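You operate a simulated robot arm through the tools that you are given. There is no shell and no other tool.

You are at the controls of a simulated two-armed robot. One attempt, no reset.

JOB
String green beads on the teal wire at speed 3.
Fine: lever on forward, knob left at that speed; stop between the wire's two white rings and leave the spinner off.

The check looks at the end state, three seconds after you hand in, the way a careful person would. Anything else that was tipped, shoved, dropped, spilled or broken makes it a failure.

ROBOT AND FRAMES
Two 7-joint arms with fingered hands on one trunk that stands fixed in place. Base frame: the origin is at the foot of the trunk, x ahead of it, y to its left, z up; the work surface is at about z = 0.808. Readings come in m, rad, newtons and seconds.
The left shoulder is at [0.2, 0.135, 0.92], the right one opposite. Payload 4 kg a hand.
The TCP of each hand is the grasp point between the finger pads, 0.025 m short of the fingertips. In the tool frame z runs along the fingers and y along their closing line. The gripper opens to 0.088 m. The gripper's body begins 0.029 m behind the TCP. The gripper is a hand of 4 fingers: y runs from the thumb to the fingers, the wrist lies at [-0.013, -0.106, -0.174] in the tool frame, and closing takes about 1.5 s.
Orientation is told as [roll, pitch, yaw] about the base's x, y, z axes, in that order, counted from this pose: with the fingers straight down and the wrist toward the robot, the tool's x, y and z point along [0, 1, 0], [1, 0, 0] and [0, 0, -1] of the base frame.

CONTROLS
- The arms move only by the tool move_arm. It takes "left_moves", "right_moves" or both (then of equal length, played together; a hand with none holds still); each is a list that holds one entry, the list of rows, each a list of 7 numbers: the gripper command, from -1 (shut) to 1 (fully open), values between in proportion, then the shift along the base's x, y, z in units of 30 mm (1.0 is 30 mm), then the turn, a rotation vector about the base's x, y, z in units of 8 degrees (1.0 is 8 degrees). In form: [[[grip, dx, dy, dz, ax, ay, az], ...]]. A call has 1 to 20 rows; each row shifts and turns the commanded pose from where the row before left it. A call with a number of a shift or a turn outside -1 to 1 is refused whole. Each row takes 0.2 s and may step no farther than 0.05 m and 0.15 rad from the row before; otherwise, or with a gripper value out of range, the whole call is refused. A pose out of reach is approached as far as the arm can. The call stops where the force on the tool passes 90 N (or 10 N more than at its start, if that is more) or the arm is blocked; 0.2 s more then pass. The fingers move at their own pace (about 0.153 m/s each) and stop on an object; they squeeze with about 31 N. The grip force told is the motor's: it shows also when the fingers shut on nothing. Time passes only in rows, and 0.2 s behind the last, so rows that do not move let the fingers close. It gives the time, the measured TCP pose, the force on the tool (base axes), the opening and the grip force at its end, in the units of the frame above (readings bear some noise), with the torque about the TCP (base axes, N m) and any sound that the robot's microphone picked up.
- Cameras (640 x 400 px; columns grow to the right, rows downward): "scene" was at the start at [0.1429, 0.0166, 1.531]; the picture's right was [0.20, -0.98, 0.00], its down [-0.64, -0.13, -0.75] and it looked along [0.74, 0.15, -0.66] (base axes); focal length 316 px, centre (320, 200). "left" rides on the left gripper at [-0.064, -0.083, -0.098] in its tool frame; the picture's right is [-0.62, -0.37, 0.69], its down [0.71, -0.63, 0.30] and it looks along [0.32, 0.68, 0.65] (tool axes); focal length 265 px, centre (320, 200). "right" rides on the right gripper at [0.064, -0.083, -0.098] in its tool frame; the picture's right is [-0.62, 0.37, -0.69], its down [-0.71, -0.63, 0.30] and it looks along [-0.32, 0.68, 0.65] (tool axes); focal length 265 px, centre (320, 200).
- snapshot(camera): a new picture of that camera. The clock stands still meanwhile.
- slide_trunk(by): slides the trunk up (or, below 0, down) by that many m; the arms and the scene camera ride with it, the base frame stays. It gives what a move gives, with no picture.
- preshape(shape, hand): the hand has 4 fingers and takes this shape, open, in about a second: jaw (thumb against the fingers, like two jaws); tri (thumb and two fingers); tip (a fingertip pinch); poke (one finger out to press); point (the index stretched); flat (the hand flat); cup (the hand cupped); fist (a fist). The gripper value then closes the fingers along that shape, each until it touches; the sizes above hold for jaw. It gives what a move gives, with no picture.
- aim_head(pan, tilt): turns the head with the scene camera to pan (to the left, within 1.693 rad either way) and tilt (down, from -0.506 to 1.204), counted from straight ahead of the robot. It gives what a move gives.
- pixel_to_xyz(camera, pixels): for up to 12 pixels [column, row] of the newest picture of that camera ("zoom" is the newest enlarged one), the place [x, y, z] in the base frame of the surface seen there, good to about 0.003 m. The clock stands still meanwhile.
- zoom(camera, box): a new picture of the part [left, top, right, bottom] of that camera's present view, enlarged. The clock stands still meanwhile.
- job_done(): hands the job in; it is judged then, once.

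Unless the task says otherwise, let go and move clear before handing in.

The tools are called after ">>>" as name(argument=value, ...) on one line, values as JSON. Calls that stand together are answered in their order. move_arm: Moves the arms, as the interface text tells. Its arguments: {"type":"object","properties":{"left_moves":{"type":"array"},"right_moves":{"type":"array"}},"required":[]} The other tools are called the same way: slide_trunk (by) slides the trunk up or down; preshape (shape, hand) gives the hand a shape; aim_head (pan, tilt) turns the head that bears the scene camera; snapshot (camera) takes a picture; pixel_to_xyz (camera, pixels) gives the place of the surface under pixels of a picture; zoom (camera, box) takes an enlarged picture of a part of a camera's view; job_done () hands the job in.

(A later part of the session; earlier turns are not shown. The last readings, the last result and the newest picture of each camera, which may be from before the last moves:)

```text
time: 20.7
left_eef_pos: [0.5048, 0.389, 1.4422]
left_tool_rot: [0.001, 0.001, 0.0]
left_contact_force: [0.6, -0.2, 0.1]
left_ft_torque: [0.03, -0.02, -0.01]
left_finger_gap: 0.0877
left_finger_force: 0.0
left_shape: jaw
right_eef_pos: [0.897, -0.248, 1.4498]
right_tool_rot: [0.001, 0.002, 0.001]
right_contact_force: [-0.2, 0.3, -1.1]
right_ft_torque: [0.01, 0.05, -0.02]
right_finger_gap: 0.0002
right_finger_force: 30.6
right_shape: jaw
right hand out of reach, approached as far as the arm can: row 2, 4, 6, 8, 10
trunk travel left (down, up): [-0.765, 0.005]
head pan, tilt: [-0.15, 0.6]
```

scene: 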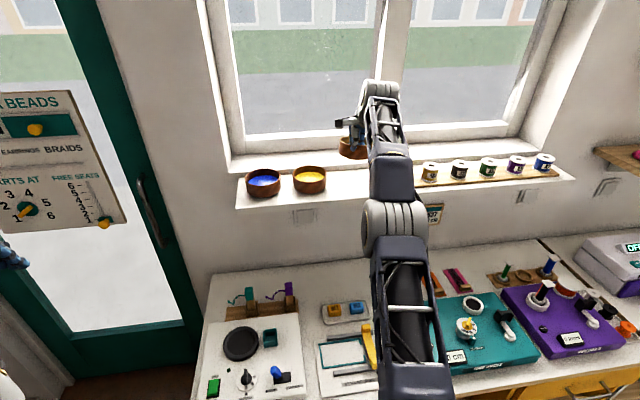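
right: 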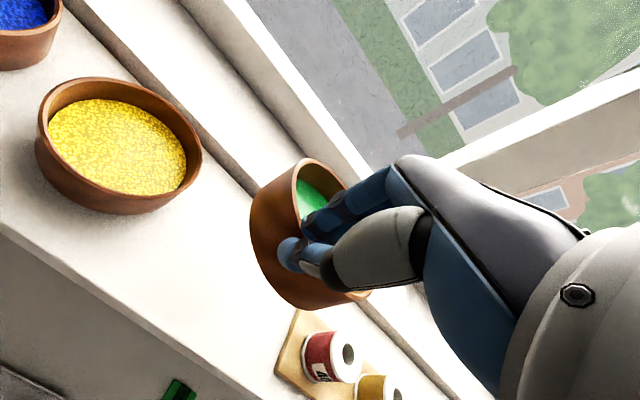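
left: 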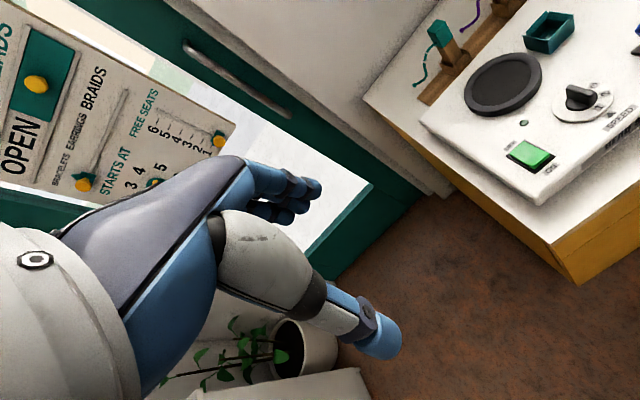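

No radial progress. I look at the arm's actual elbow geometry to choose a bending direction.

>>> snapshot(camera="scene")

>>> pixel_to_xyz(camera="scene", pixels=[[395, 90], [390, 130], [400, 180], [402, 225], [405, 260], [410, 300], [415, 350], [420, 395]])

>>> snapshot(camera="left")

```text
taken
```

scene: 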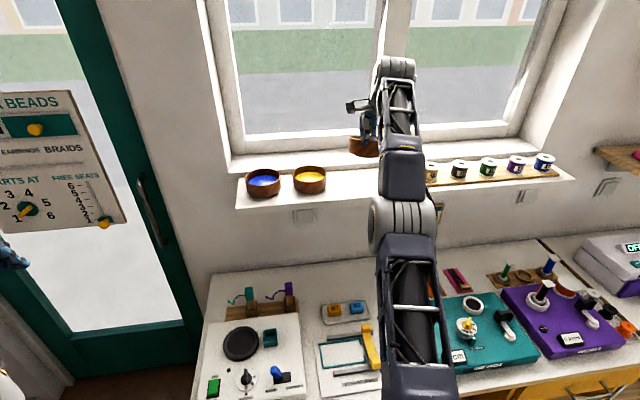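

```text
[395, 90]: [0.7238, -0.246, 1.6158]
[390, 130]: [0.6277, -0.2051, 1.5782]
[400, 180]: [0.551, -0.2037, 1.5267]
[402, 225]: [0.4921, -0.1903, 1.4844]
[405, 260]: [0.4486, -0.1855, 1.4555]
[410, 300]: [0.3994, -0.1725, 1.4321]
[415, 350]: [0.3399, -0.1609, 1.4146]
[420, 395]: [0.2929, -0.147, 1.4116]
```

```text
taken
```

left: 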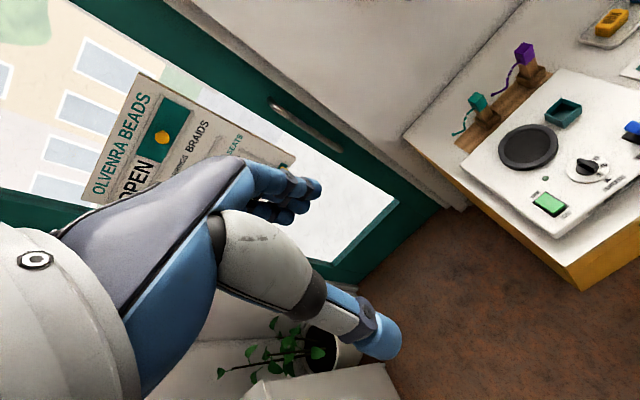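

The arm's top surface dips at the elbow, which suggests it is on the wrong side of its full-stretch point and jammed at the elbow's limit. If so, small outward moves should succeed, so I test that.

>>> move_arm(right_moves=[[[-1, 0.143, -0.03, 0.08, 0, 0, 0], [-1, 0.143, -0.03, 0.08, 0, 0, 0], [-1, 0.143, -0.03, 0.08, 0, 0, 0], [-1, 0, 0, 0, 0, 0, 0]]])

>>> pixel_to_xyz(camera="scene", pixels=[[402, 225]])

```text
time: 21.7
left_eef_pos: [0.5055, 0.3897, 1.4422]
left_tool_rot: [0.0, -0.002, -0.002]
left_contact_force: [0.7, -1.0, -0.8]
left_ft_torque: [-0.01, -0.02, 0.01]
left_finger_gap: 0.0876
left_finger_force: 0.1
left_shape: jaw
right_eef_pos: [0.8987, -0.2488, 1.4509]
right_tool_rot: [0.002, -0.001, 0.0]
right_contact_force: [0.5, -0.3, -1.3]
right_ft_torque: [0.02, 0.05, 0.03]
right_finger_gap: 0.0001
right_finger_force: 30.6
right_shape: jaw
right hand out of reach, approached as far as the arm can: row 1, 2, 3
trunk travel left (down, up): [-0.765, 0.005]
head pan, tilt: [-0.15, 0.6]
```

```text
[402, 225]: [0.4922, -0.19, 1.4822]
```

Outward fails as well, so the elbow is at full stretch. I make a tangential downward move (slightly inward), which should flex the elbow.

>>> move_arm(right_moves=[[[-1, 0.28, -0.06, -0.6, 0, 0, 0], [-1, 0.28, -0.06, -0.6, 0, 0, 0], [-1, 0.26, -0.06, -0.6, 0, 0, 0], [-1, 0, 0, 0, 0, 0, 0]]])

>>> snapshot(camera="scene")

>>> pixel_to_xyz(camera="scene", pixels=[[395, 90], [390, 130], [400, 180], [402, 225], [405, 260], [410, 300], [415, 350], [420, 395]])

```text
time: 22.7
left_eef_pos: [0.5045, 0.39, 1.4423]
left_tool_rot: [0.001, -0.001, -0.001]
left_contact_force: [-0.1, 0.1, -0.3]
left_ft_torque: [-0.01, 0.02, 0.03]
left_finger_gap: 0.0876
left_finger_force: 0.1
left_shape: jaw
right_eef_pos: [0.9234, -0.2547, 1.3985]
right_tool_rot: [0.0, 0.001, 0.001]
right_contact_force: [0.1, 0.4, -1.2]
right_ft_torque: [0.01, 0.03, 0.01]
right_finger_gap: 0.0
right_finger_force: 31.1
right_shape: jaw
trunk travel left (down, up): [-0.765, 0.005]
head pan, tilt: [-0.15, 0.6]
```

```text
taken
```

scene: 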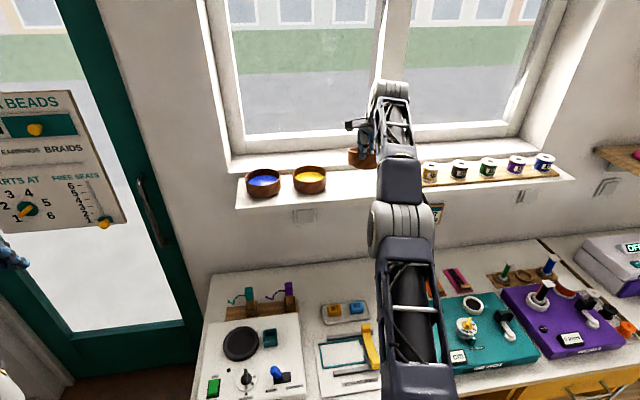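

```text
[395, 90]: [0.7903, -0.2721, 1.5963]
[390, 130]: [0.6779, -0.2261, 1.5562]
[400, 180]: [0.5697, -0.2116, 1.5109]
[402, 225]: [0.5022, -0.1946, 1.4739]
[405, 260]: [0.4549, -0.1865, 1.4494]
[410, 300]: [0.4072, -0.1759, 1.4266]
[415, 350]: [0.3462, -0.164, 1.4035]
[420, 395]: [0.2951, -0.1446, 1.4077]
```

All tangential rows were met. I continue straight down a little, which has an inward component, to see whether the elbow flexes.

>>> move_arm(right_moves=[[[-1, 0, 0, -0.3, 0, 0, 0], [-1, 0, 0, -0.3, 0, 0, 0], [-1, -0.1, 0, -0.2, 0, 0, 0], [-1, -0.2, 0, -0.1, 0, 0, 0]]])

```text
time: 23.7
left_eef_pos: [0.5036, 0.3901, 1.4417]
left_tool_rot: [0.001, 0.001, 0.0]
left_contact_force: [0.6, 0.6, -0.1]
left_ft_torque: [0.01, 0.01, 0.02]
left_finger_gap: 0.0877
left_finger_force: 0.0
left_shape: jaw
right_eef_pos: [0.9279, -0.2558, 1.3761]
right_tool_rot: [0.0, 0.002, 0.0]
right_contact_force: [0.2, -0.3, -0.6]
right_ft_torque: [0.06, 0.05, -0.03]
right_finger_gap: 0.0001
right_finger_force: 31.0
right_shape: jaw
right hand out of reach, approached as far as the arm can: row 2, 3, 4
trunk travel left (down, up): [-0.765, 0.005]
head pan, tilt: [-0.15, 0.6]
```

Still pinned on the sphere of full stretch, but tangential moves work well. I can leave the shelf by swinging the stretched arm: first up along the sphere for clearance, then to the left where the sphere leads back from the shelf.

>>> move_arm(right_moves=[[[-1, -0.22, 0.045, 0.56, 0, 0, 0], [-1, -0.24, 0.045, 0.56, 0, 0, 0], [-1, -0.26, 0.045, 0.56, 0, 0, 0], [-1, -0.28, 0.045, 0.56, 0, 0, 0], [-1, -0.3, 0.045, 0.56, 0, 0, 0], [-1, -0.32, 0.045, 0.56, 0, 0, 0]]])

>>> snapshot(camera="scene")

```text
time: 25.1
left_eef_pos: [0.5051, 0.3899, 1.4431]
left_tool_rot: [0.0, 0.0, -0.001]
left_contact_force: [0.2, -0.7, 0.2]
left_ft_torque: [0.04, 0.0, 0.0]
left_finger_gap: 0.0876
left_finger_force: 0.1
left_shape: jaw
right_eef_pos: [0.8798, -0.2491, 1.4794]
right_tool_rot: [-0.001, 0.002, 0.002]
right_contact_force: [0.1, 0.7, -1.7]
right_ft_torque: [0.04, 0.07, 0.01]
right_finger_gap: 0.0
right_finger_force: 31.2
right_shape: jaw
trunk travel left (down, up): [-0.765, 0.005]
head pan, tilt: [-0.15, 0.6]
```

```text
taken
```

scene: 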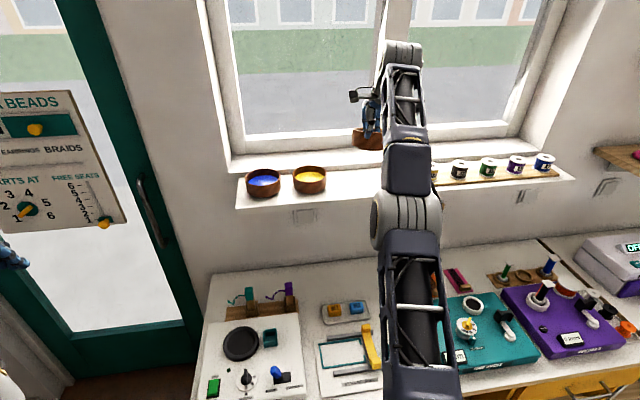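

All rows met; at (0.880, -0.249, 1.479). Now I swing left along the sphere with a slight inward bias, well above the other bowls.

>>> move_arm(right_moves=[[[-1, 0.13, 0.92, 0, 0, 0, 0], [-1, 0.09, 0.92, 0, 0, 0, 0], [-1, 0.05, 0.93, 0, 0, 0, 0], [-1, 0.0, 0.93, 0, 0, 0, 0], [-1, -0.05, 0.93, 0, 0, 0, 0], [-1, -0.1, 0.93, 0, 0, 0, 0], [-1, -0.15, 0.92, 0, 0, 0, 0], [-1, -0.2, 0.92, 0, 0, 0, 0]]])

>>> snapshot(camera="scene")

```text
time: 26.9
left_eef_pos: [0.5048, 0.3904, 1.4424]
left_tool_rot: [0.0, 0.0, 0.0]
left_contact_force: [0.9, -0.1, 0.7]
left_ft_torque: [-0.03, -0.01, -0.01]
left_finger_gap: 0.0874
left_finger_force: 0.1
left_shape: jaw
right_eef_pos: [0.8829, -0.024, 1.4853]
right_tool_rot: [-0.001, 0.002, 0.0]
right_contact_force: [-0.2, 0.6, -1.1]
right_ft_torque: [0.0, 0.06, 0.0]
right_finger_gap: 0.0
right_finger_force: 30.8
right_shape: jaw
right hand out of reach, approached as far as the arm can: row 2, 6, 7
trunk travel left (down, up): [-0.765, 0.005]
head pan, tilt: [-0.15, 0.6]
```

```text
taken
```

scene: 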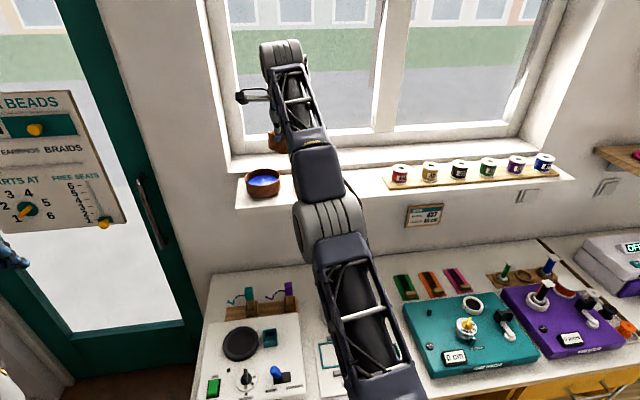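

The swing works; bowl now in front of the window above the yellow bowl at y -0.024. I test whether retraction works here.

>>> move_arm(right_moves=[[[-1, -0.3, 0, 0, 0, 0, 0], [-1, -0.3, 0, 0, 0, 0, 0]]])

```text
time: 27.5
left_eef_pos: [0.5038, 0.3914, 1.4416]
left_tool_rot: [0.0, 0.002, 0.0]
left_contact_force: [0.6, -0.3, -0.1]
left_ft_torque: [0.02, -0.02, 0.0]
left_finger_gap: 0.0877
left_finger_force: 0.1
left_shape: jaw
right_eef_pos: [0.8785, -0.0212, 1.4922]
right_tool_rot: [0.0, 0.001, 0.001]
right_contact_force: [-0.3, 1.2, -1.4]
right_ft_torque: [0.04, 0.06, -0.01]
right_finger_gap: 0.0001
right_finger_force: 30.9
right_shape: jaw
right hand out of reach, approached as far as the arm can: row 1, 2
trunk travel left (down, up): [-0.765, 0.005]
head pan, tilt: [-0.15, 0.6]
```

Retraction still blocked: the elbow seems hyperextended slightly. I'll raise the stretched arm along the sphere, which itself brings the bowl back from the shelf (x≈0.74), and later make a long downward sweep to unfold the elbow the right way.

>>> move_arm(right_moves=[[[-1, -0.552, -0.097, 0.85, 0, 0, 0], [-1, -0.591, -0.104, 0.827, 0, 0, 0], [-1, -0.614, -0.108, 0.783, 0, 0, 0], [-1, -0.673, -0.119, 0.78, 0, 0, 0], [-1, -0.68, -0.12, 0.723, 0, 0, 0], [-1, -0.709, -0.125, 0.693, 0, 0, 0], [-1, -0.768, -0.136, 0.687, 0, 0, 0]]])

>>> snapshot(camera="scene")

>>> snapshot(camera="right")

```text
time: 29.1
left_eef_pos: [0.5048, 0.3891, 1.442]
left_tool_rot: [-0.001, 0.0, 0.001]
left_contact_force: [0.1, 0.2, -0.1]
left_ft_torque: [0.04, 0.01, 0.02]
left_finger_gap: 0.0877
left_finger_force: 0.1
left_shape: jaw
right_eef_pos: [0.7423, -0.0448, 1.6535]
right_tool_rot: [0.001, 0.0, 0.001]
right_contact_force: [-0.2, 0.8, -0.7]
right_ft_torque: [0.01, 0.07, 0.02]
right_finger_gap: 0.0
right_finger_force: 31.6
right_shape: jaw
trunk travel left (down, up): [-0.765, 0.005]
head pan, tilt: [-0.15, 0.6]
```

```text
taken
```

scene: 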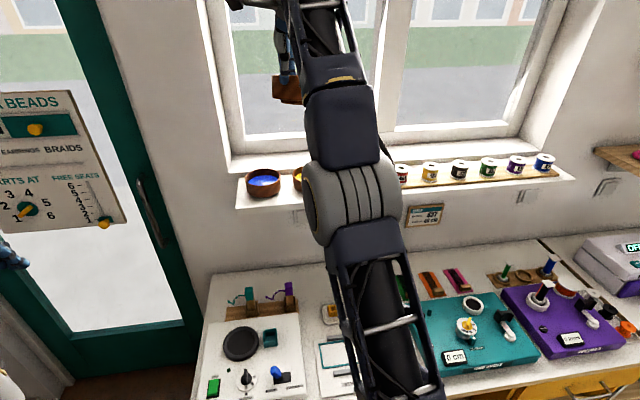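

```text
taken
```

right: 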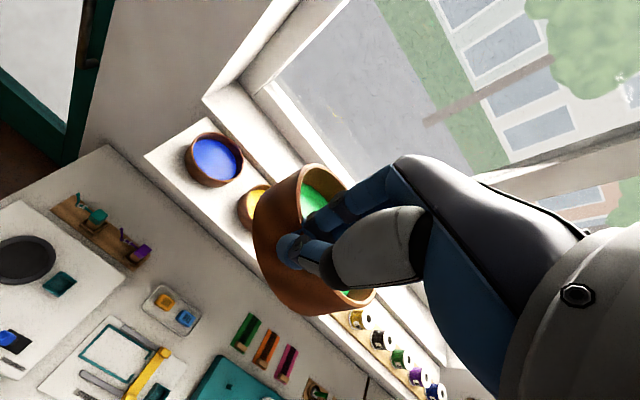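

The bowl is held securely and the arm followed exactly to (0.742, -0.045, 1.654). Now the long downward sweep on the sphere to unfold the elbow, ending with an attempt to come inward.

>>> move_arm(right_moves=[[[-1, 0.768, 0.136, -0.687, 0, 0, 0], [-1, 0.709, 0.125, -0.693, 0, 0, 0], [-1, 0.68, 0.12, -0.723, 0, 0, 0], [-1, 0.673, 0.119, -0.78, 0, 0, 0], [-1, 0.614, 0.108, -0.783, 0, 0, 0], [-1, 0.4, 0.05, -0.8, 0, 0, 0], [-1, 0.1, 0, -0.6, 0, 0, 0]]])

```text
time: 30.7
left_eef_pos: [0.5043, 0.3894, 1.4424]
left_tool_rot: [0.0, 0.001, 0.0]
left_contact_force: [0.0, -0.1, 0.0]
left_ft_torque: [-0.01, 0.03, 0.0]
left_finger_gap: 0.0874
left_finger_force: 0.1
left_shape: jaw
right_eef_pos: [0.8634, -0.0264, 1.5005]
right_tool_rot: [0.001, 0.0, 0.001]
right_contact_force: [-0.3, -0.2, -0.8]
right_ft_torque: [0.05, 0.05, -0.01]
right_finger_gap: 0.0
right_finger_force: 30.9
right_shape: jaw
trunk travel left (down, up): [-0.765, 0.005]
head pan, tilt: [-0.15, 0.6]
```

No reach warning and the wrist is now inside the sphere — the elbow has flexed. I retract now.

>>> move_arm(right_moves=[[[-1, -0.3, 0, -0.3, 0, 0, 0], [-1, -0.5, 0, -0.2, 0, 0, 0], [-1, -0.7, 0, 0, 0, 0, 0], [-1, -0.7, 0, 0, 0, 0, 0], [-1, -0.7, 0, 0, 0, 0, 0], [-1, 0, 0, 0, 0, 0, 0]]])

>>> snapshot(camera="scene")

>>> snapshot(camera="right")

```text
time: 32.1
left_eef_pos: [0.5036, 0.3898, 1.4428]
left_tool_rot: [0.001, 0.001, 0.001]
left_contact_force: [-0.2, 0.7, 0.4]
left_ft_torque: [0.0, -0.01, 0.0]
left_finger_gap: 0.0879
left_finger_force: 0.0
left_shape: jaw
right_eef_pos: [0.7725, -0.0285, 1.4871]
right_tool_rot: [0.0, -0.001, -0.001]
right_contact_force: [0.1, -0.2, -2.0]
right_ft_torque: [0.02, 0.03, 0.02]
right_finger_gap: 0.0
right_finger_force: 30.8
right_shape: jaw
trunk travel left (down, up): [-0.765, 0.005]
head pan, tilt: [-0.15, 0.6]
```

```text
taken
```

scene: 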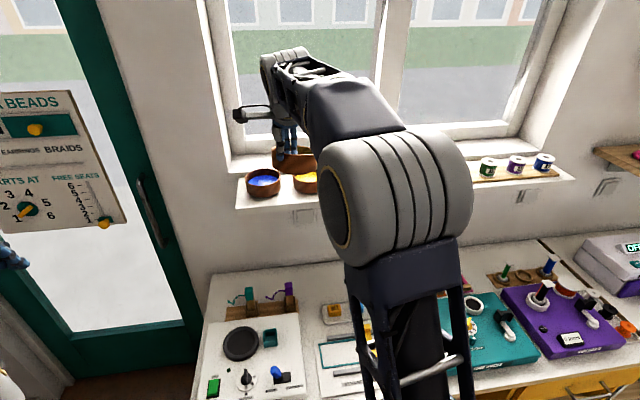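

```text
taken
```

right: 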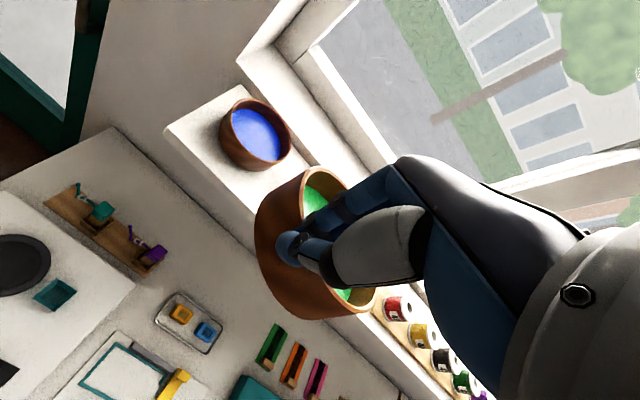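

The elbow is now properly bent and the bowl is safe at (0.7725, -0.0285, 1.487). I retract further in front of the shelf, then lower the trunk.

>>> move_arm(right_moves=[[[-1, -0.68, 0.5, -0.2, 0, 0, 0], [-1, -0.68, 0.5, -0.2, 0, 0, 0], [-1, -0.68, 0.5, -0.2, 0, 0, 0], [-1, -0.68, 0.5, -0.2, 0, 0, 0], [-1, -0.68, 0.5, -0.2, 0, 0, 0], [-1, 0, 0, 0, 0, 0, 0]]])

>>> slide_trunk(by=-0.24)

>>> aim_head(pan=0.2, tilt=0.75)

>>> snapshot(camera="scene")

>>> snapshot(camera="right")

```text
time: 33.5
left_eef_pos: [0.5048, 0.3896, 1.4417]
left_tool_rot: [0.0, 0.0, -0.002]
left_contact_force: [0.1, -1.0, 0.2]
left_ft_torque: [0.02, -0.01, 0.01]
left_finger_gap: 0.0875
left_finger_force: 0.2
left_shape: jaw
right_eef_pos: [0.672, 0.0472, 1.4546]
right_tool_rot: [-0.001, -0.001, 0.0]
right_contact_force: [0.2, 0.3, -1.7]
right_ft_torque: [0.04, 0.05, 0.02]
right_finger_gap: 0.0
right_finger_force: 31.0
right_shape: jaw
trunk travel left (down, up): [-0.765, 0.005]
head pan, tilt: [-0.15, 0.6]
```

```text
time: 36.0
left_eef_pos: [0.5052, 0.39, 1.2023]
left_tool_rot: [0.0, 0.001, 0.001]
left_contact_force: [0.0, 0.1, -0.2]
left_ft_torque: [-0.02, 0.0, 0.01]
left_finger_gap: 0.0878
left_finger_force: 0.0
left_shape: jaw
right_eef_pos: [0.6714, 0.0485, 1.2143]
right_tool_rot: [0.001, -0.001, 0.001]
right_contact_force: [-0.4, -0.7, -1.5]
right_ft_torque: [0.02, 0.04, 0.01]
right_finger_gap: 0.0
right_finger_force: 30.9
right_shape: jaw
trunk travel left (down, up): [-0.525, 0.245]
head pan, tilt: [-0.15, 0.6]
```

```text
time: 36.9
left_eef_pos: [0.5042, 0.3903, 1.2019]
left_tool_rot: [0.001, -0.001, -0.001]
left_contact_force: [-0.3, -0.2, 1.1]
left_ft_torque: [-0.02, -0.01, 0.0]
left_finger_gap: 0.0878
left_finger_force: 0.0
left_shape: jaw
right_eef_pos: [0.6722, 0.0477, 1.2147]
right_tool_rot: [0.0, 0.0, 0.001]
right_contact_force: [0.3, -0.3, -1.3]
right_ft_torque: [0.03, 0.01, 0.0]
right_finger_gap: 0.0001
right_finger_force: 31.1
right_shape: jaw
trunk travel left (down, up): [-0.525, 0.245]
head pan, tilt: [0.201, 0.75]
```

```text
taken
```

scene: 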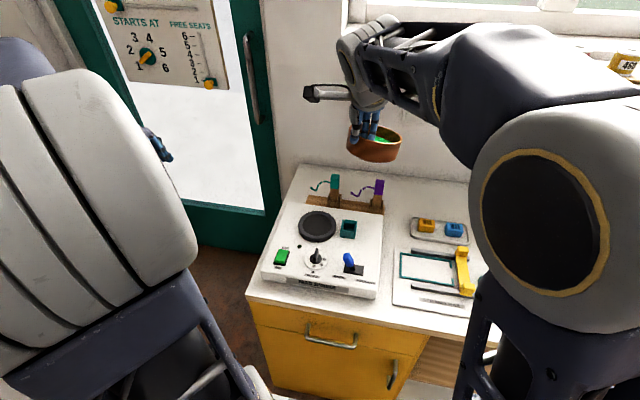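

```text
taken
```

right: 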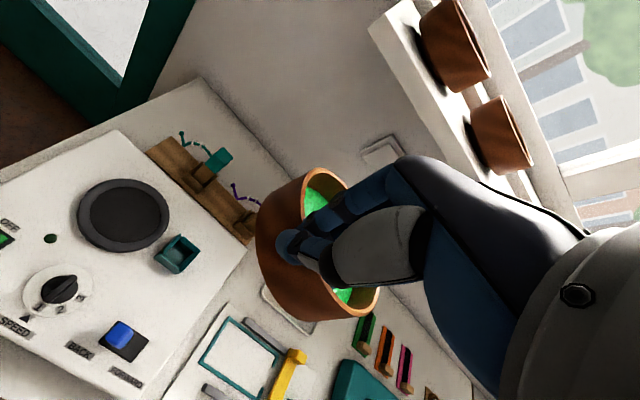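

The bowl hangs at (370,145) in the scene view, with some tilt. I zoom and measure its rim relative to the TCP.

>>> zoom(camera="scene", box=[330, 90, 420, 170])

>>> pixel_to_xyz(camera="zoom", pixels=[[210, 185], [300, 245], [390, 270], [450, 262], [478, 245], [470, 215], [440, 190], [400, 175], [250, 222], [215, 230], [300, 310], [440, 320]])

```text
5.00 times, centred on (375, 130) of scene
```

zoom: 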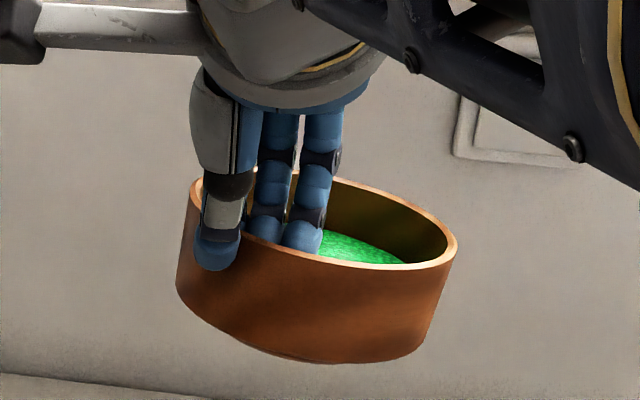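

```text
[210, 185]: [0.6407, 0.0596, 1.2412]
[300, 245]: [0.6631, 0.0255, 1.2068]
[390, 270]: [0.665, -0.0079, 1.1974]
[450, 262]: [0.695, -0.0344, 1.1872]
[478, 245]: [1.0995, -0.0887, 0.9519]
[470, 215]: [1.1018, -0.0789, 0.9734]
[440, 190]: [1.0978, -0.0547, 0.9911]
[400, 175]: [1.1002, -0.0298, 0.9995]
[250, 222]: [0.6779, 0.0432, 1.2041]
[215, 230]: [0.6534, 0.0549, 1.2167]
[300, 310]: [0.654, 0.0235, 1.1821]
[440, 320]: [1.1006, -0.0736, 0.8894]
```

>>> pixel_to_xyz(camera="zoom", pixels=[[452, 245], [440, 224], [410, 201], [360, 184], [193, 198], [187, 215], [330, 265], [380, 269], [430, 265], [350, 250], [310, 352], [400, 352]])

>>> zoom(camera="right", box=[240, 150, 400, 330])

>>> pixel_to_xyz(camera="zoom", pixels=[[285, 110], [290, 80], [300, 60], [330, 45], [380, 65], [291, 150], [300, 185], [480, 330], [470, 350], [330, 90], [460, 345], [310, 60]])

```text
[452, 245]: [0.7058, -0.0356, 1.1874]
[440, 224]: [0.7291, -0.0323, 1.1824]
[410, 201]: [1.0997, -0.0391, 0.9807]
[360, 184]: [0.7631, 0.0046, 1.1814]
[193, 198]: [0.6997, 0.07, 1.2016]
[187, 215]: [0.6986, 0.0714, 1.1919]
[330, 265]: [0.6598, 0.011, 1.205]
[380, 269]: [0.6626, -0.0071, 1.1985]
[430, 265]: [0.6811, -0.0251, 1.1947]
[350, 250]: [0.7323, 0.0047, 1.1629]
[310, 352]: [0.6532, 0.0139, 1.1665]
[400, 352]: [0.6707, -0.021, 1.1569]
```

```text
2.22 times, centred on (320, 240) of right
```

zoom: 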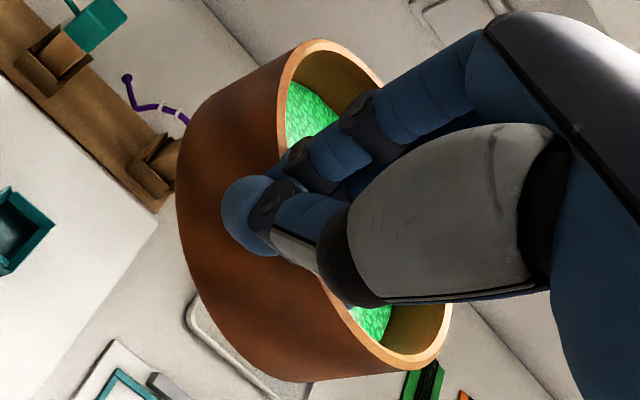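

```text
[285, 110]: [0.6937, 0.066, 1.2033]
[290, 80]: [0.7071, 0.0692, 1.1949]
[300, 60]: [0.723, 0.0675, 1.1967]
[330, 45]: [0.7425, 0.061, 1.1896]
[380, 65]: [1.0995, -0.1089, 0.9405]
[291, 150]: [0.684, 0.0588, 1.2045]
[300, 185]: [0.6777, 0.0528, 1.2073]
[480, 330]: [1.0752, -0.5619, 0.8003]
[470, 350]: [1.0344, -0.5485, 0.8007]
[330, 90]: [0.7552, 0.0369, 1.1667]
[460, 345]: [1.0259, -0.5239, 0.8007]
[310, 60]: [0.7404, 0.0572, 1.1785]
```

The bowl's rim centre is at (0.711, 0.017), offset (+0.039, -0.031) from the TCP, tilted about 15° down away from the grip. I carry it above the disc while rotating the hand to level it.

>>> move_arm(right_moves=[[[-1, 0.125, 0.71, -0.9, -0.18, -0.23, 0], [-1, 0.125, 0.71, -0.9, -0.18, -0.23, 0], [-1, 0.125, 0.71, -0.9, -0.18, -0.23, 0], [-1, 0.125, 0.71, -0.9, -0.18, -0.23, 0], [-1, 0.125, 0.71, -0.9, -0.18, -0.23, 0], [-1, 0.125, 0.71, -0.9, -0.18, -0.23, 0], [-1, 0, 0, 0, 0, 0, 0]]])

>>> snapshot(camera="scene")

>>> snapshot(camera="right")

>>> zoom(camera="scene", box=[270, 140, 400, 260])

```text
time: 38.5
left_eef_pos: [0.5045, 0.3904, 1.2029]
left_tool_rot: [0.0, -0.001, 0.001]
left_contact_force: [0.1, 0.2, 0.5]
left_ft_torque: [0.0, 0.0, -0.03]
left_finger_gap: 0.0878
left_finger_force: 0.2
left_shape: jaw
right_eef_pos: [0.6946, 0.1797, 1.0535]
right_tool_rot: [-0.151, -0.191, 0.015]
right_contact_force: [-0.7, 0.3, -0.6]
right_ft_torque: [0.05, 0.06, -0.03]
right_finger_gap: 0.0002
right_finger_force: 31.1
right_shape: jaw
trunk travel left (down, up): [-0.525, 0.245]
head pan, tilt: [0.201, 0.75]
```

```text
taken
```

scene: 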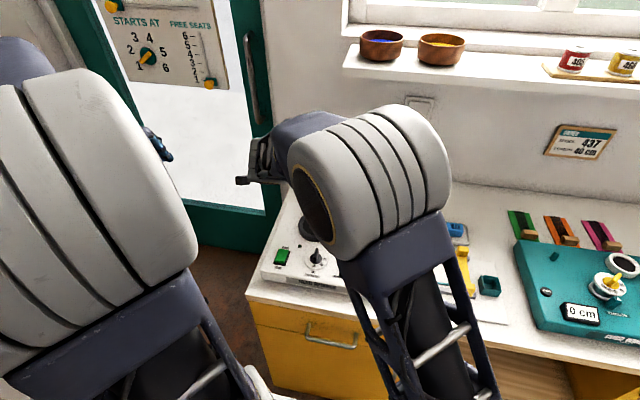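

```text
taken
```

right: 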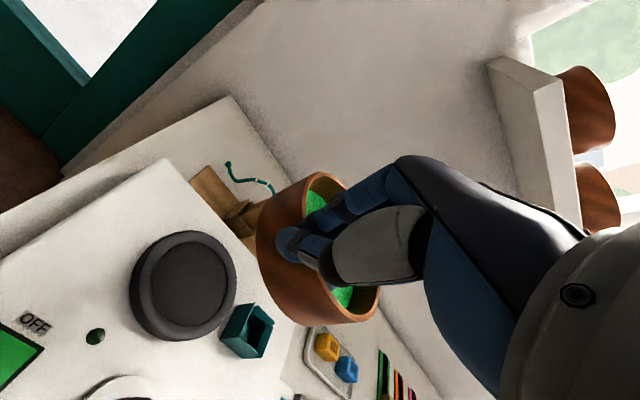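

```text
3.33 times, centred on (335, 200) of scene
```

zoom: 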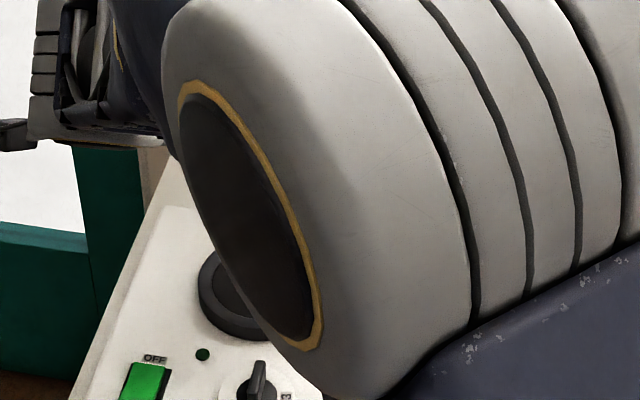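

The scene camera is blocked by the arm, but reached (0.695, 0.180, 1.054). I use the left hand's camera to view the bowl and disc.

>>> snapshot(camera="left")

>>> zoom(camera="right", box=[120, 150, 400, 360])

>>> pixel_to_xyz(camera="right", pixels=[[182, 233], [133, 300], [218, 245], [232, 310], [170, 340], [182, 286], [304, 210], [305, 195], [312, 180], [322, 175], [341, 187], [368, 318]])

```text
taken
```

left: 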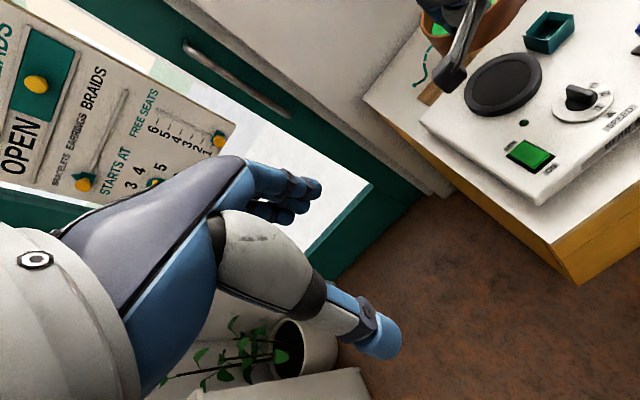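

```text
1.90 times, centred on (260, 255) of right
```

zoom: 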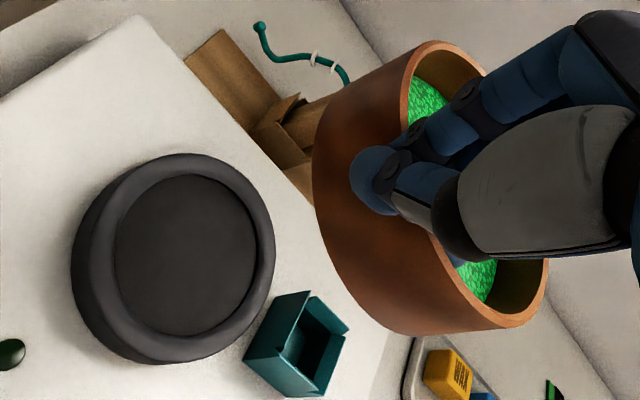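

```text
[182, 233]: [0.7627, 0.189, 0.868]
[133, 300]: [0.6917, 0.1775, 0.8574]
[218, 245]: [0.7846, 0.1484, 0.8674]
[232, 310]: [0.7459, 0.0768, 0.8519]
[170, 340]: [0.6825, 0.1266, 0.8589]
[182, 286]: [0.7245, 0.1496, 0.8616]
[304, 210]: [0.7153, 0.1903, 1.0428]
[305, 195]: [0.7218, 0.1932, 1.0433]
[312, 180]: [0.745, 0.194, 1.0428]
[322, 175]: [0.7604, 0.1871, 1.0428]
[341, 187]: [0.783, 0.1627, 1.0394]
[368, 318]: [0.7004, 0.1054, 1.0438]
```

The rim is level (z≈1.043 all round) and its centre fits (0.735, 0.143), matching the disc centre (0.7355, 0.144). I lower straight down most of the way.

>>> move_arm(right_moves=[[[-1, 0, 0, -0.9, 0, 0, 0], [-1, 0, 0, -0.9, 0, 0, 0], [-1, 0, 0, -0.9, 0, 0, 0], [-1, 0, 0, -0.9, 0, 0, 0], [-1, 0, 0, 0, 0, 0, 0]]])

>>> snapshot(camera="right")

>>> zoom(camera="left", box=[400, 0, 640, 180])

```text
time: 39.7
left_eef_pos: [0.5041, 0.3893, 1.2015]
left_tool_rot: [0.0, 0.0, -0.001]
left_contact_force: [0.2, 0.0, 0.1]
left_ft_torque: [0.01, 0.02, -0.02]
left_finger_gap: 0.0877
left_finger_force: 0.1
left_shape: jaw
right_eef_pos: [0.6942, 0.1752, 0.9454]
right_tool_rot: [-0.152, -0.192, 0.016]
right_contact_force: [0.0, 0.2, -1.3]
right_ft_torque: [0.05, 0.08, -0.02]
right_finger_gap: 0.0
right_finger_force: 31.8
right_shape: jaw
trunk travel left (down, up): [-0.525, 0.245]
head pan, tilt: [0.201, 0.75]
```

```text
taken
```

right: 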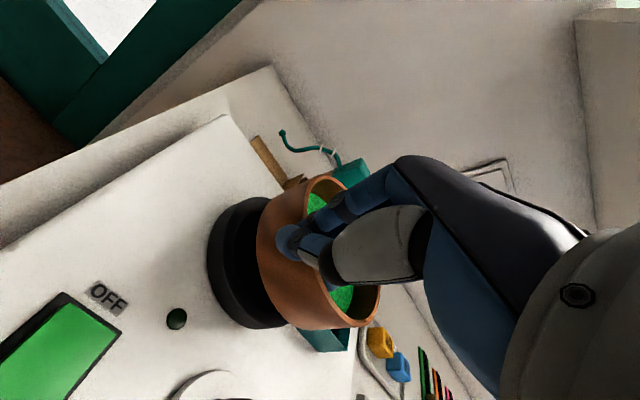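

```text
2.22 times, centred on (520, 90) of left
```

zoom: 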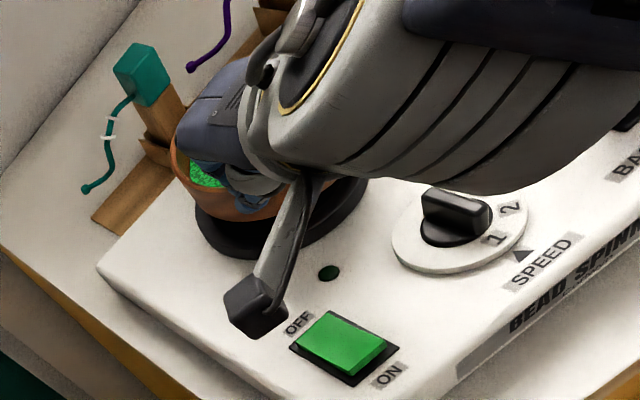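

The bowl is about 18 mm above the recess. I recheck the rim centre before setting down.

>>> zoom(camera="right", box=[190, 150, 410, 350])

>>> pixel_to_xyz(camera="zoom", pixels=[[326, 110], [326, 85], [338, 65], [360, 53], [395, 68], [470, 350], [505, 340], [325, 150], [200, 95], [85, 180], [200, 330], [130, 100]])

```text
2.00 times, centred on (300, 250) of right
```

zoom: 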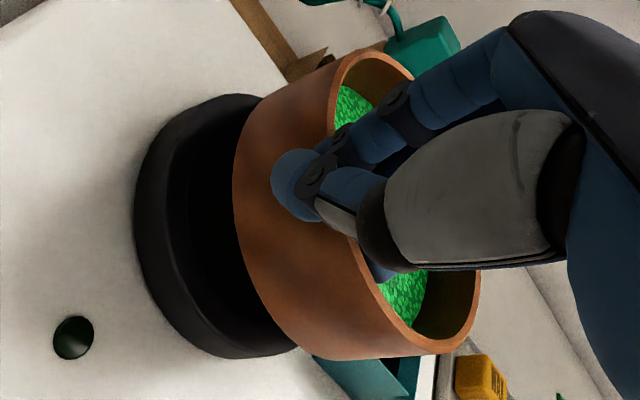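

```text
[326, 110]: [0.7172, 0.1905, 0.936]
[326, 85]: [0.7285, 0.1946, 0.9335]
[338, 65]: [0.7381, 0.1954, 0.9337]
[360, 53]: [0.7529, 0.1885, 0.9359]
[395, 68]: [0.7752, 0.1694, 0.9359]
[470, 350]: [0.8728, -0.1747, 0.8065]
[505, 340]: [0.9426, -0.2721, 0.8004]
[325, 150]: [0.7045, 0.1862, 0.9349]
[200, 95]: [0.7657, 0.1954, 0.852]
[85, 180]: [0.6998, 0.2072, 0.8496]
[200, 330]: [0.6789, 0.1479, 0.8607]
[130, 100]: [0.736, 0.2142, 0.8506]
```

The centre is still (0.734, 0.144). I lower the final stretch gently and watch the force.

>>> move_arm(right_moves=[[[-1, 0, 0, -0.2, 0, 0, 0], [-1, 0, 0, -0.2, 0, 0, 0], [-1, 0, 0, -0.12, 0, 0, 0], [-1, 0, 0, 0, 0, 0, 0]]])

>>> snapshot(camera="right")

>>> zoom(camera="left", box=[420, 20, 580, 140])

```text
time: 40.7
left_eef_pos: [0.5037, 0.39, 1.2027]
left_tool_rot: [0.0, 0.001, 0.001]
left_contact_force: [0.1, 0.1, 0.1]
left_ft_torque: [-0.01, 0.02, 0.0]
left_finger_gap: 0.0874
left_finger_force: 0.1
left_shape: jaw
right_eef_pos: [0.6925, 0.1757, 0.9289]
right_tool_rot: [-0.152, -0.192, 0.017]
right_contact_force: [-0.8, 0.3, -1.7]
right_ft_torque: [0.06, 0.04, 0.01]
right_finger_gap: 0.0
right_finger_force: 30.9
right_shape: jaw
trunk travel left (down, up): [-0.525, 0.245]
head pan, tilt: [0.201, 0.75]
```

```text
taken
```

right: 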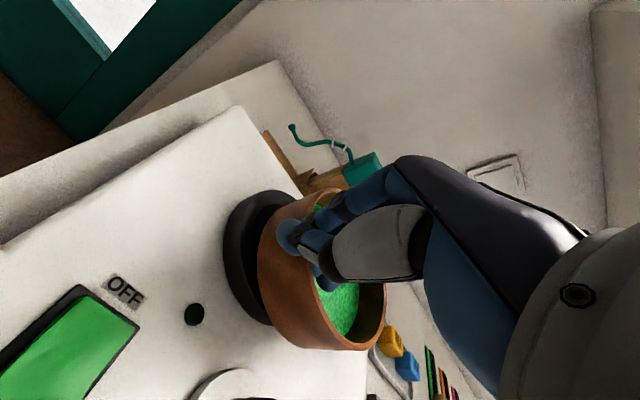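

```text
3.33 times, centred on (500, 80) of left
```

zoom: 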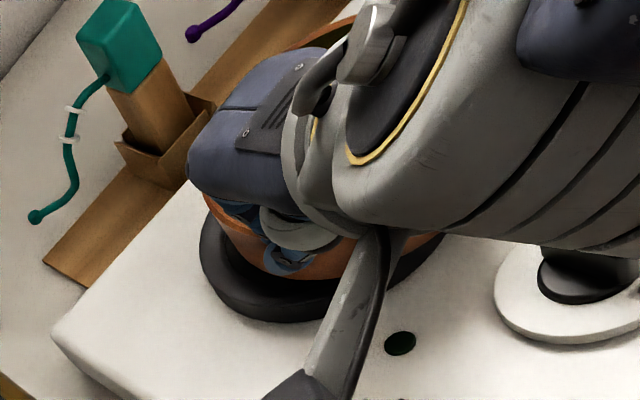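

The bowl looks rotated in the grip compared with before, so something touched. I measure the rim again.

>>> zoom(camera="right", box=[200, 170, 420, 370])

>>> pixel_to_xyz(camera="right", pixels=[[304, 205], [312, 196], [322, 191], [333, 190], [340, 349], [355, 350], [372, 345], [384, 325], [386, 300], [312, 280], [320, 310], [345, 310]])

```text
2.00 times, centred on (310, 270) of right
```

zoom: 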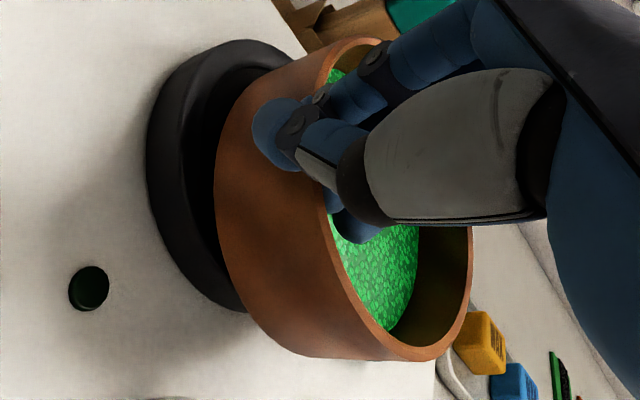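

```text
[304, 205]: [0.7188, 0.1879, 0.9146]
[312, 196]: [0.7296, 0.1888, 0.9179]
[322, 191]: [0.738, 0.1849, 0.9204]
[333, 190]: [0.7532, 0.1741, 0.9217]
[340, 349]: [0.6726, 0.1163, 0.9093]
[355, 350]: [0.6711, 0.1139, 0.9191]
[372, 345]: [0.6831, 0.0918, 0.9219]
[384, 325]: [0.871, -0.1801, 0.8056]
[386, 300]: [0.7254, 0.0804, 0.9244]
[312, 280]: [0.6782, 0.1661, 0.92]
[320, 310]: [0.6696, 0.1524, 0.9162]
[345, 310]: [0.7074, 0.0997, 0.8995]
```

The rim centre has moved to about (0.7205, 0.1345): the bowl pivoted in the grip while near contact. I lift a little, shift to re-centre and look again.

>>> move_arm(right_moves=[[[-1, 0, 0, 0.4, 0, 0, 0], [-1, 0.23, 0.16, 0, 0, 0, 0], [-1, 0.23, 0.16, 0, 0, 0, 0], [-1, 0, 0, 0, 0, 0, 0]]])

>>> snapshot(camera="right")

>>> zoom(camera="right", box=[200, 170, 420, 370])

```text
time: 41.7
left_eef_pos: [0.5048, 0.3901, 1.2025]
left_tool_rot: [0.0, 0.0, 0.0]
left_contact_force: [-0.1, -0.6, -1.1]
left_ft_torque: [-0.02, -0.02, 0.0]
left_finger_gap: 0.0875
left_finger_force: 0.1
left_shape: jaw
right_eef_pos: [0.7079, 0.1842, 0.9409]
right_tool_rot: [-0.153, -0.193, 0.015]
right_contact_force: [0.4, 0.6, 0.0]
right_ft_torque: [0.01, 0.0, 0.03]
right_finger_gap: 0.0001
right_finger_force: 31.3
right_shape: jaw
trunk travel left (down, up): [-0.525, 0.245]
head pan, tilt: [0.201, 0.75]
```

```text
taken
```

right: 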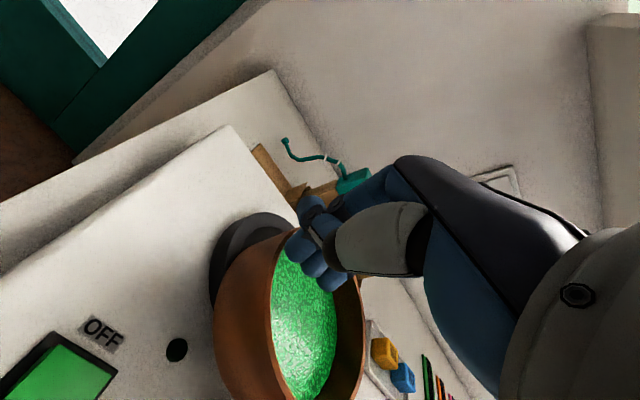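

```text
2.00 times, centred on (310, 270) of right
```

zoom: 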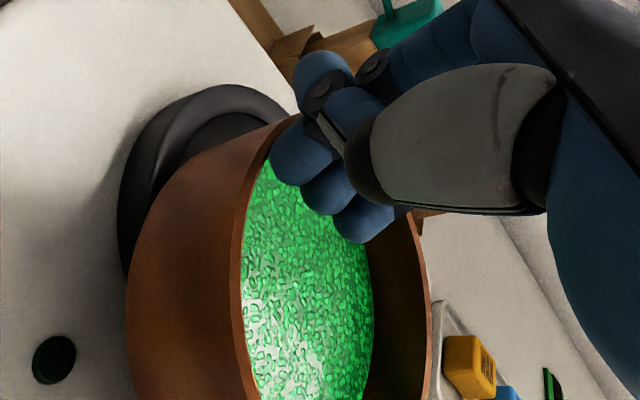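

The bowl has slipped out of the fingers and sits partly on the disc. I measure its pose before moving.

>>> pixel_to_xyz(camera="right", pixels=[[283, 232], [272, 265], [270, 310], [280, 360], [300, 398], [335, 398], [358, 360], [364, 320], [360, 290], [300, 300], [310, 360], [325, 380]])

>>> snapshot(camera="left")

>>> zoom(camera="left", box=[420, 10, 640, 180])

>>> snapshot(camera="scene")

```text
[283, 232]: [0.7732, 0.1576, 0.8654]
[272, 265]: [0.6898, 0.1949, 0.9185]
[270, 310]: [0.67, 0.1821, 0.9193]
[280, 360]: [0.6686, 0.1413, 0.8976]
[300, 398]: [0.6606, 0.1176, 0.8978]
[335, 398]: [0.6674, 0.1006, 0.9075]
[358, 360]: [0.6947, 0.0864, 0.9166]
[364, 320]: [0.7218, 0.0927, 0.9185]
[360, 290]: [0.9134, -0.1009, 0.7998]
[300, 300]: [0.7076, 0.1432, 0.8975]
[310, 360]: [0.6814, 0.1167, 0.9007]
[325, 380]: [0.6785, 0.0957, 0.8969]
```

```text
taken
```

left: 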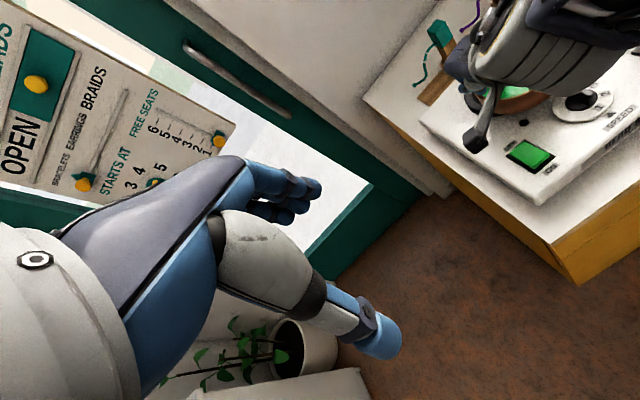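

```text
2.35 times, centred on (530, 95) of left
```

zoom: 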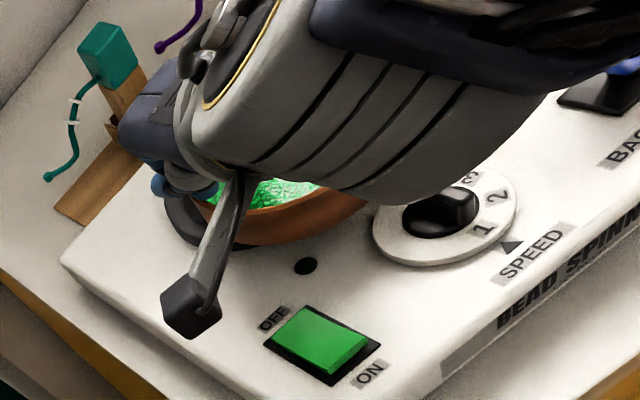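

```text
taken
```

scene: 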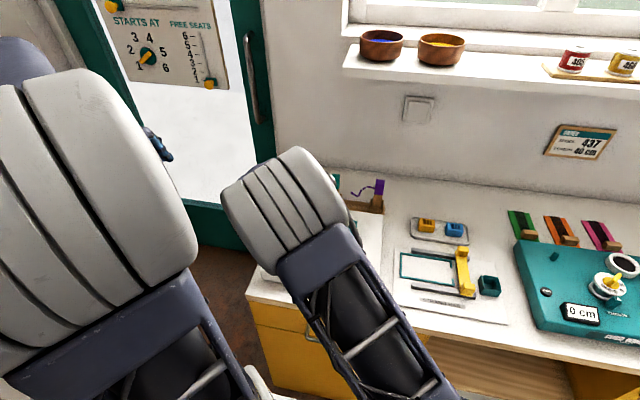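

The bowl stands level (rim z≈0.918) on the ring lip with its centre near (0.697, 0.139), about 37 mm too far forward. I lift the hand straight up to look clearly.

>>> move_arm(right_moves=[[[-1, 0, 0, 0.3, 0, 0, 0], [-1, 0, 0, 0.8, 0, 0, 0], [-1, 0, 0, 0.9, 0, 0, 0], [-1, 0, 0, 0.9, 0, 0, 0], [-1, 0, 0, 0, 0, 0, 0]]])

>>> snapshot(camera="right")

>>> zoom(camera="left", box=[420, 10, 640, 180])

```text
time: 42.9
left_eef_pos: [0.5043, 0.3902, 1.2015]
left_tool_rot: [0.0, -0.001, 0.0]
left_contact_force: [-0.6, -0.4, -0.8]
left_ft_torque: [0.01, 0.01, -0.01]
left_finger_gap: 0.0876
left_finger_force: 0.0
left_shape: jaw
right_eef_pos: [0.7076, 0.1838, 1.0298]
right_tool_rot: [-0.155, -0.192, 0.014]
right_contact_force: [-0.1, 0.0, 0.5]
right_ft_torque: [-0.03, 0.0, 0.03]
right_finger_gap: 0.0
right_finger_force: 30.7
right_shape: jaw
trunk travel left (down, up): [-0.525, 0.245]
head pan, tilt: [0.201, 0.75]
```

```text
taken
```

right: 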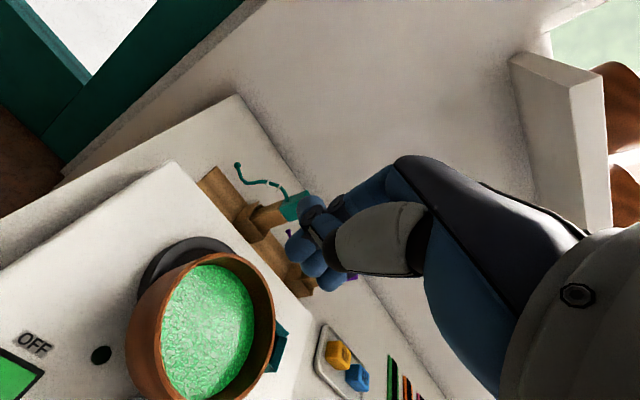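

```text
2.35 times, centred on (530, 95) of left
```

zoom: 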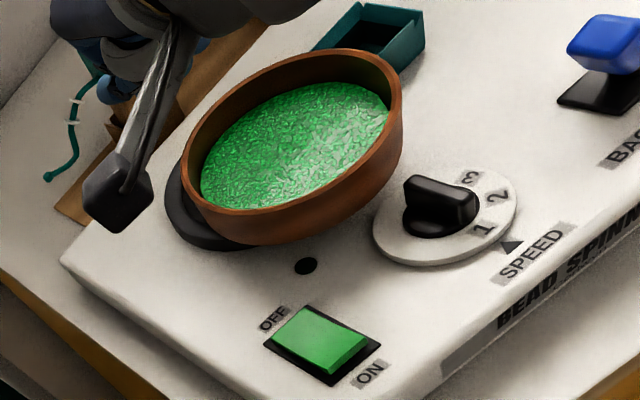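

The bowl is intact and full, sitting off-centre on the disc. I measure its rim and tilt.

>>> zoom(camera="right", box=[110, 230, 300, 400])

>>> pixel_to_xyz(camera="zoom", pixels=[[280, 48], [180, 120], [125, 200], [110, 300], [145, 370], [210, 395], [290, 385], [350, 300], [378, 200], [375, 120], [330, 60], [240, 220]])

```text
2.35 times, centred on (205, 315) of right
```

zoom: 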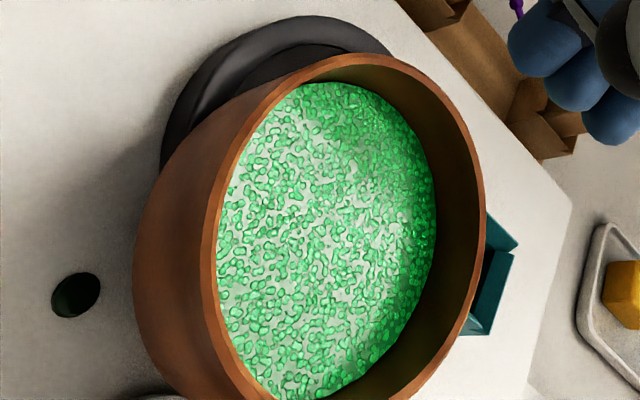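

```text
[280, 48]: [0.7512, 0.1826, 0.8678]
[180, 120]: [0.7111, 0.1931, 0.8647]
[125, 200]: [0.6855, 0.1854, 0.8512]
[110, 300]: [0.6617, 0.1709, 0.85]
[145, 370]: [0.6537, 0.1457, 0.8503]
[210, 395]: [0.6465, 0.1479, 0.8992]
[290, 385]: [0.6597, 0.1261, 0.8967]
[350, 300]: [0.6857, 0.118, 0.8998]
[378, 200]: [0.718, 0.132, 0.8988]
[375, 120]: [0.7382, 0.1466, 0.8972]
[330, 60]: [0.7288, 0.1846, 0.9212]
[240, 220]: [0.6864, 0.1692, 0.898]
```

>>> pixel_to_xyz(camera="zoom", pixels=[[255, 105], [222, 170], [206, 240], [208, 310], [235, 375], [350, 56], [420, 80], [465, 130], [480, 200], [470, 280], [435, 350], [400, 392]])

>>> zoom(camera="left", box=[440, 10, 600, 140])

>>> pixel_to_xyz(camera="zoom", pixels=[[170, 250], [210, 290], [290, 300], [400, 260], [490, 180], [510, 130], [350, 300], [460, 60], [200, 190], [150, 280]])

```text
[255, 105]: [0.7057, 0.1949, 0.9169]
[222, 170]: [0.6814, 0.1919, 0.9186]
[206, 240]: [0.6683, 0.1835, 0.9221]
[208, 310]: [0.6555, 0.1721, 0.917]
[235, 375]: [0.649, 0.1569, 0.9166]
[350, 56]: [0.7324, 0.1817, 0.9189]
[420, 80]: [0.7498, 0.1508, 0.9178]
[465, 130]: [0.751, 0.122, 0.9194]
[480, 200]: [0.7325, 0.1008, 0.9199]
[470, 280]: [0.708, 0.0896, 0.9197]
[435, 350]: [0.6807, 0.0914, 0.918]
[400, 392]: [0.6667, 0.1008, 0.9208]
```

```text
3.08 times, centred on (520, 75) of left
```

zoom: 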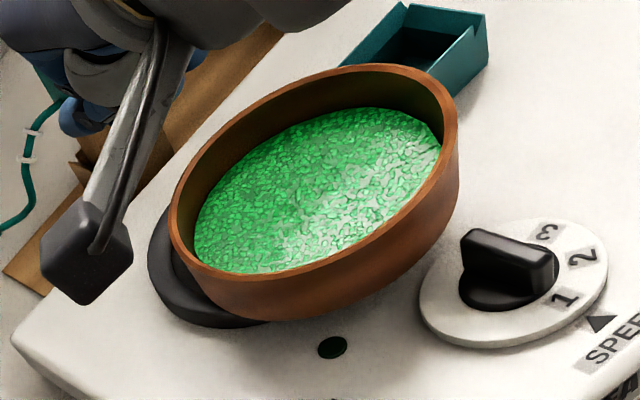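

```text
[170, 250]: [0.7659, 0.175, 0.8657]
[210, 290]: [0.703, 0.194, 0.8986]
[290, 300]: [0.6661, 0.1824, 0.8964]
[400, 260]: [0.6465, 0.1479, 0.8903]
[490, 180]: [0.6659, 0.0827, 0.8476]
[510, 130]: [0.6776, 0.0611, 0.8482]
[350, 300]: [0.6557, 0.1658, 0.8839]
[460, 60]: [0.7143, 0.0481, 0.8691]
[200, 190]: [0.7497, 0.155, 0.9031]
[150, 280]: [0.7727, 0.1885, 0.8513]
```

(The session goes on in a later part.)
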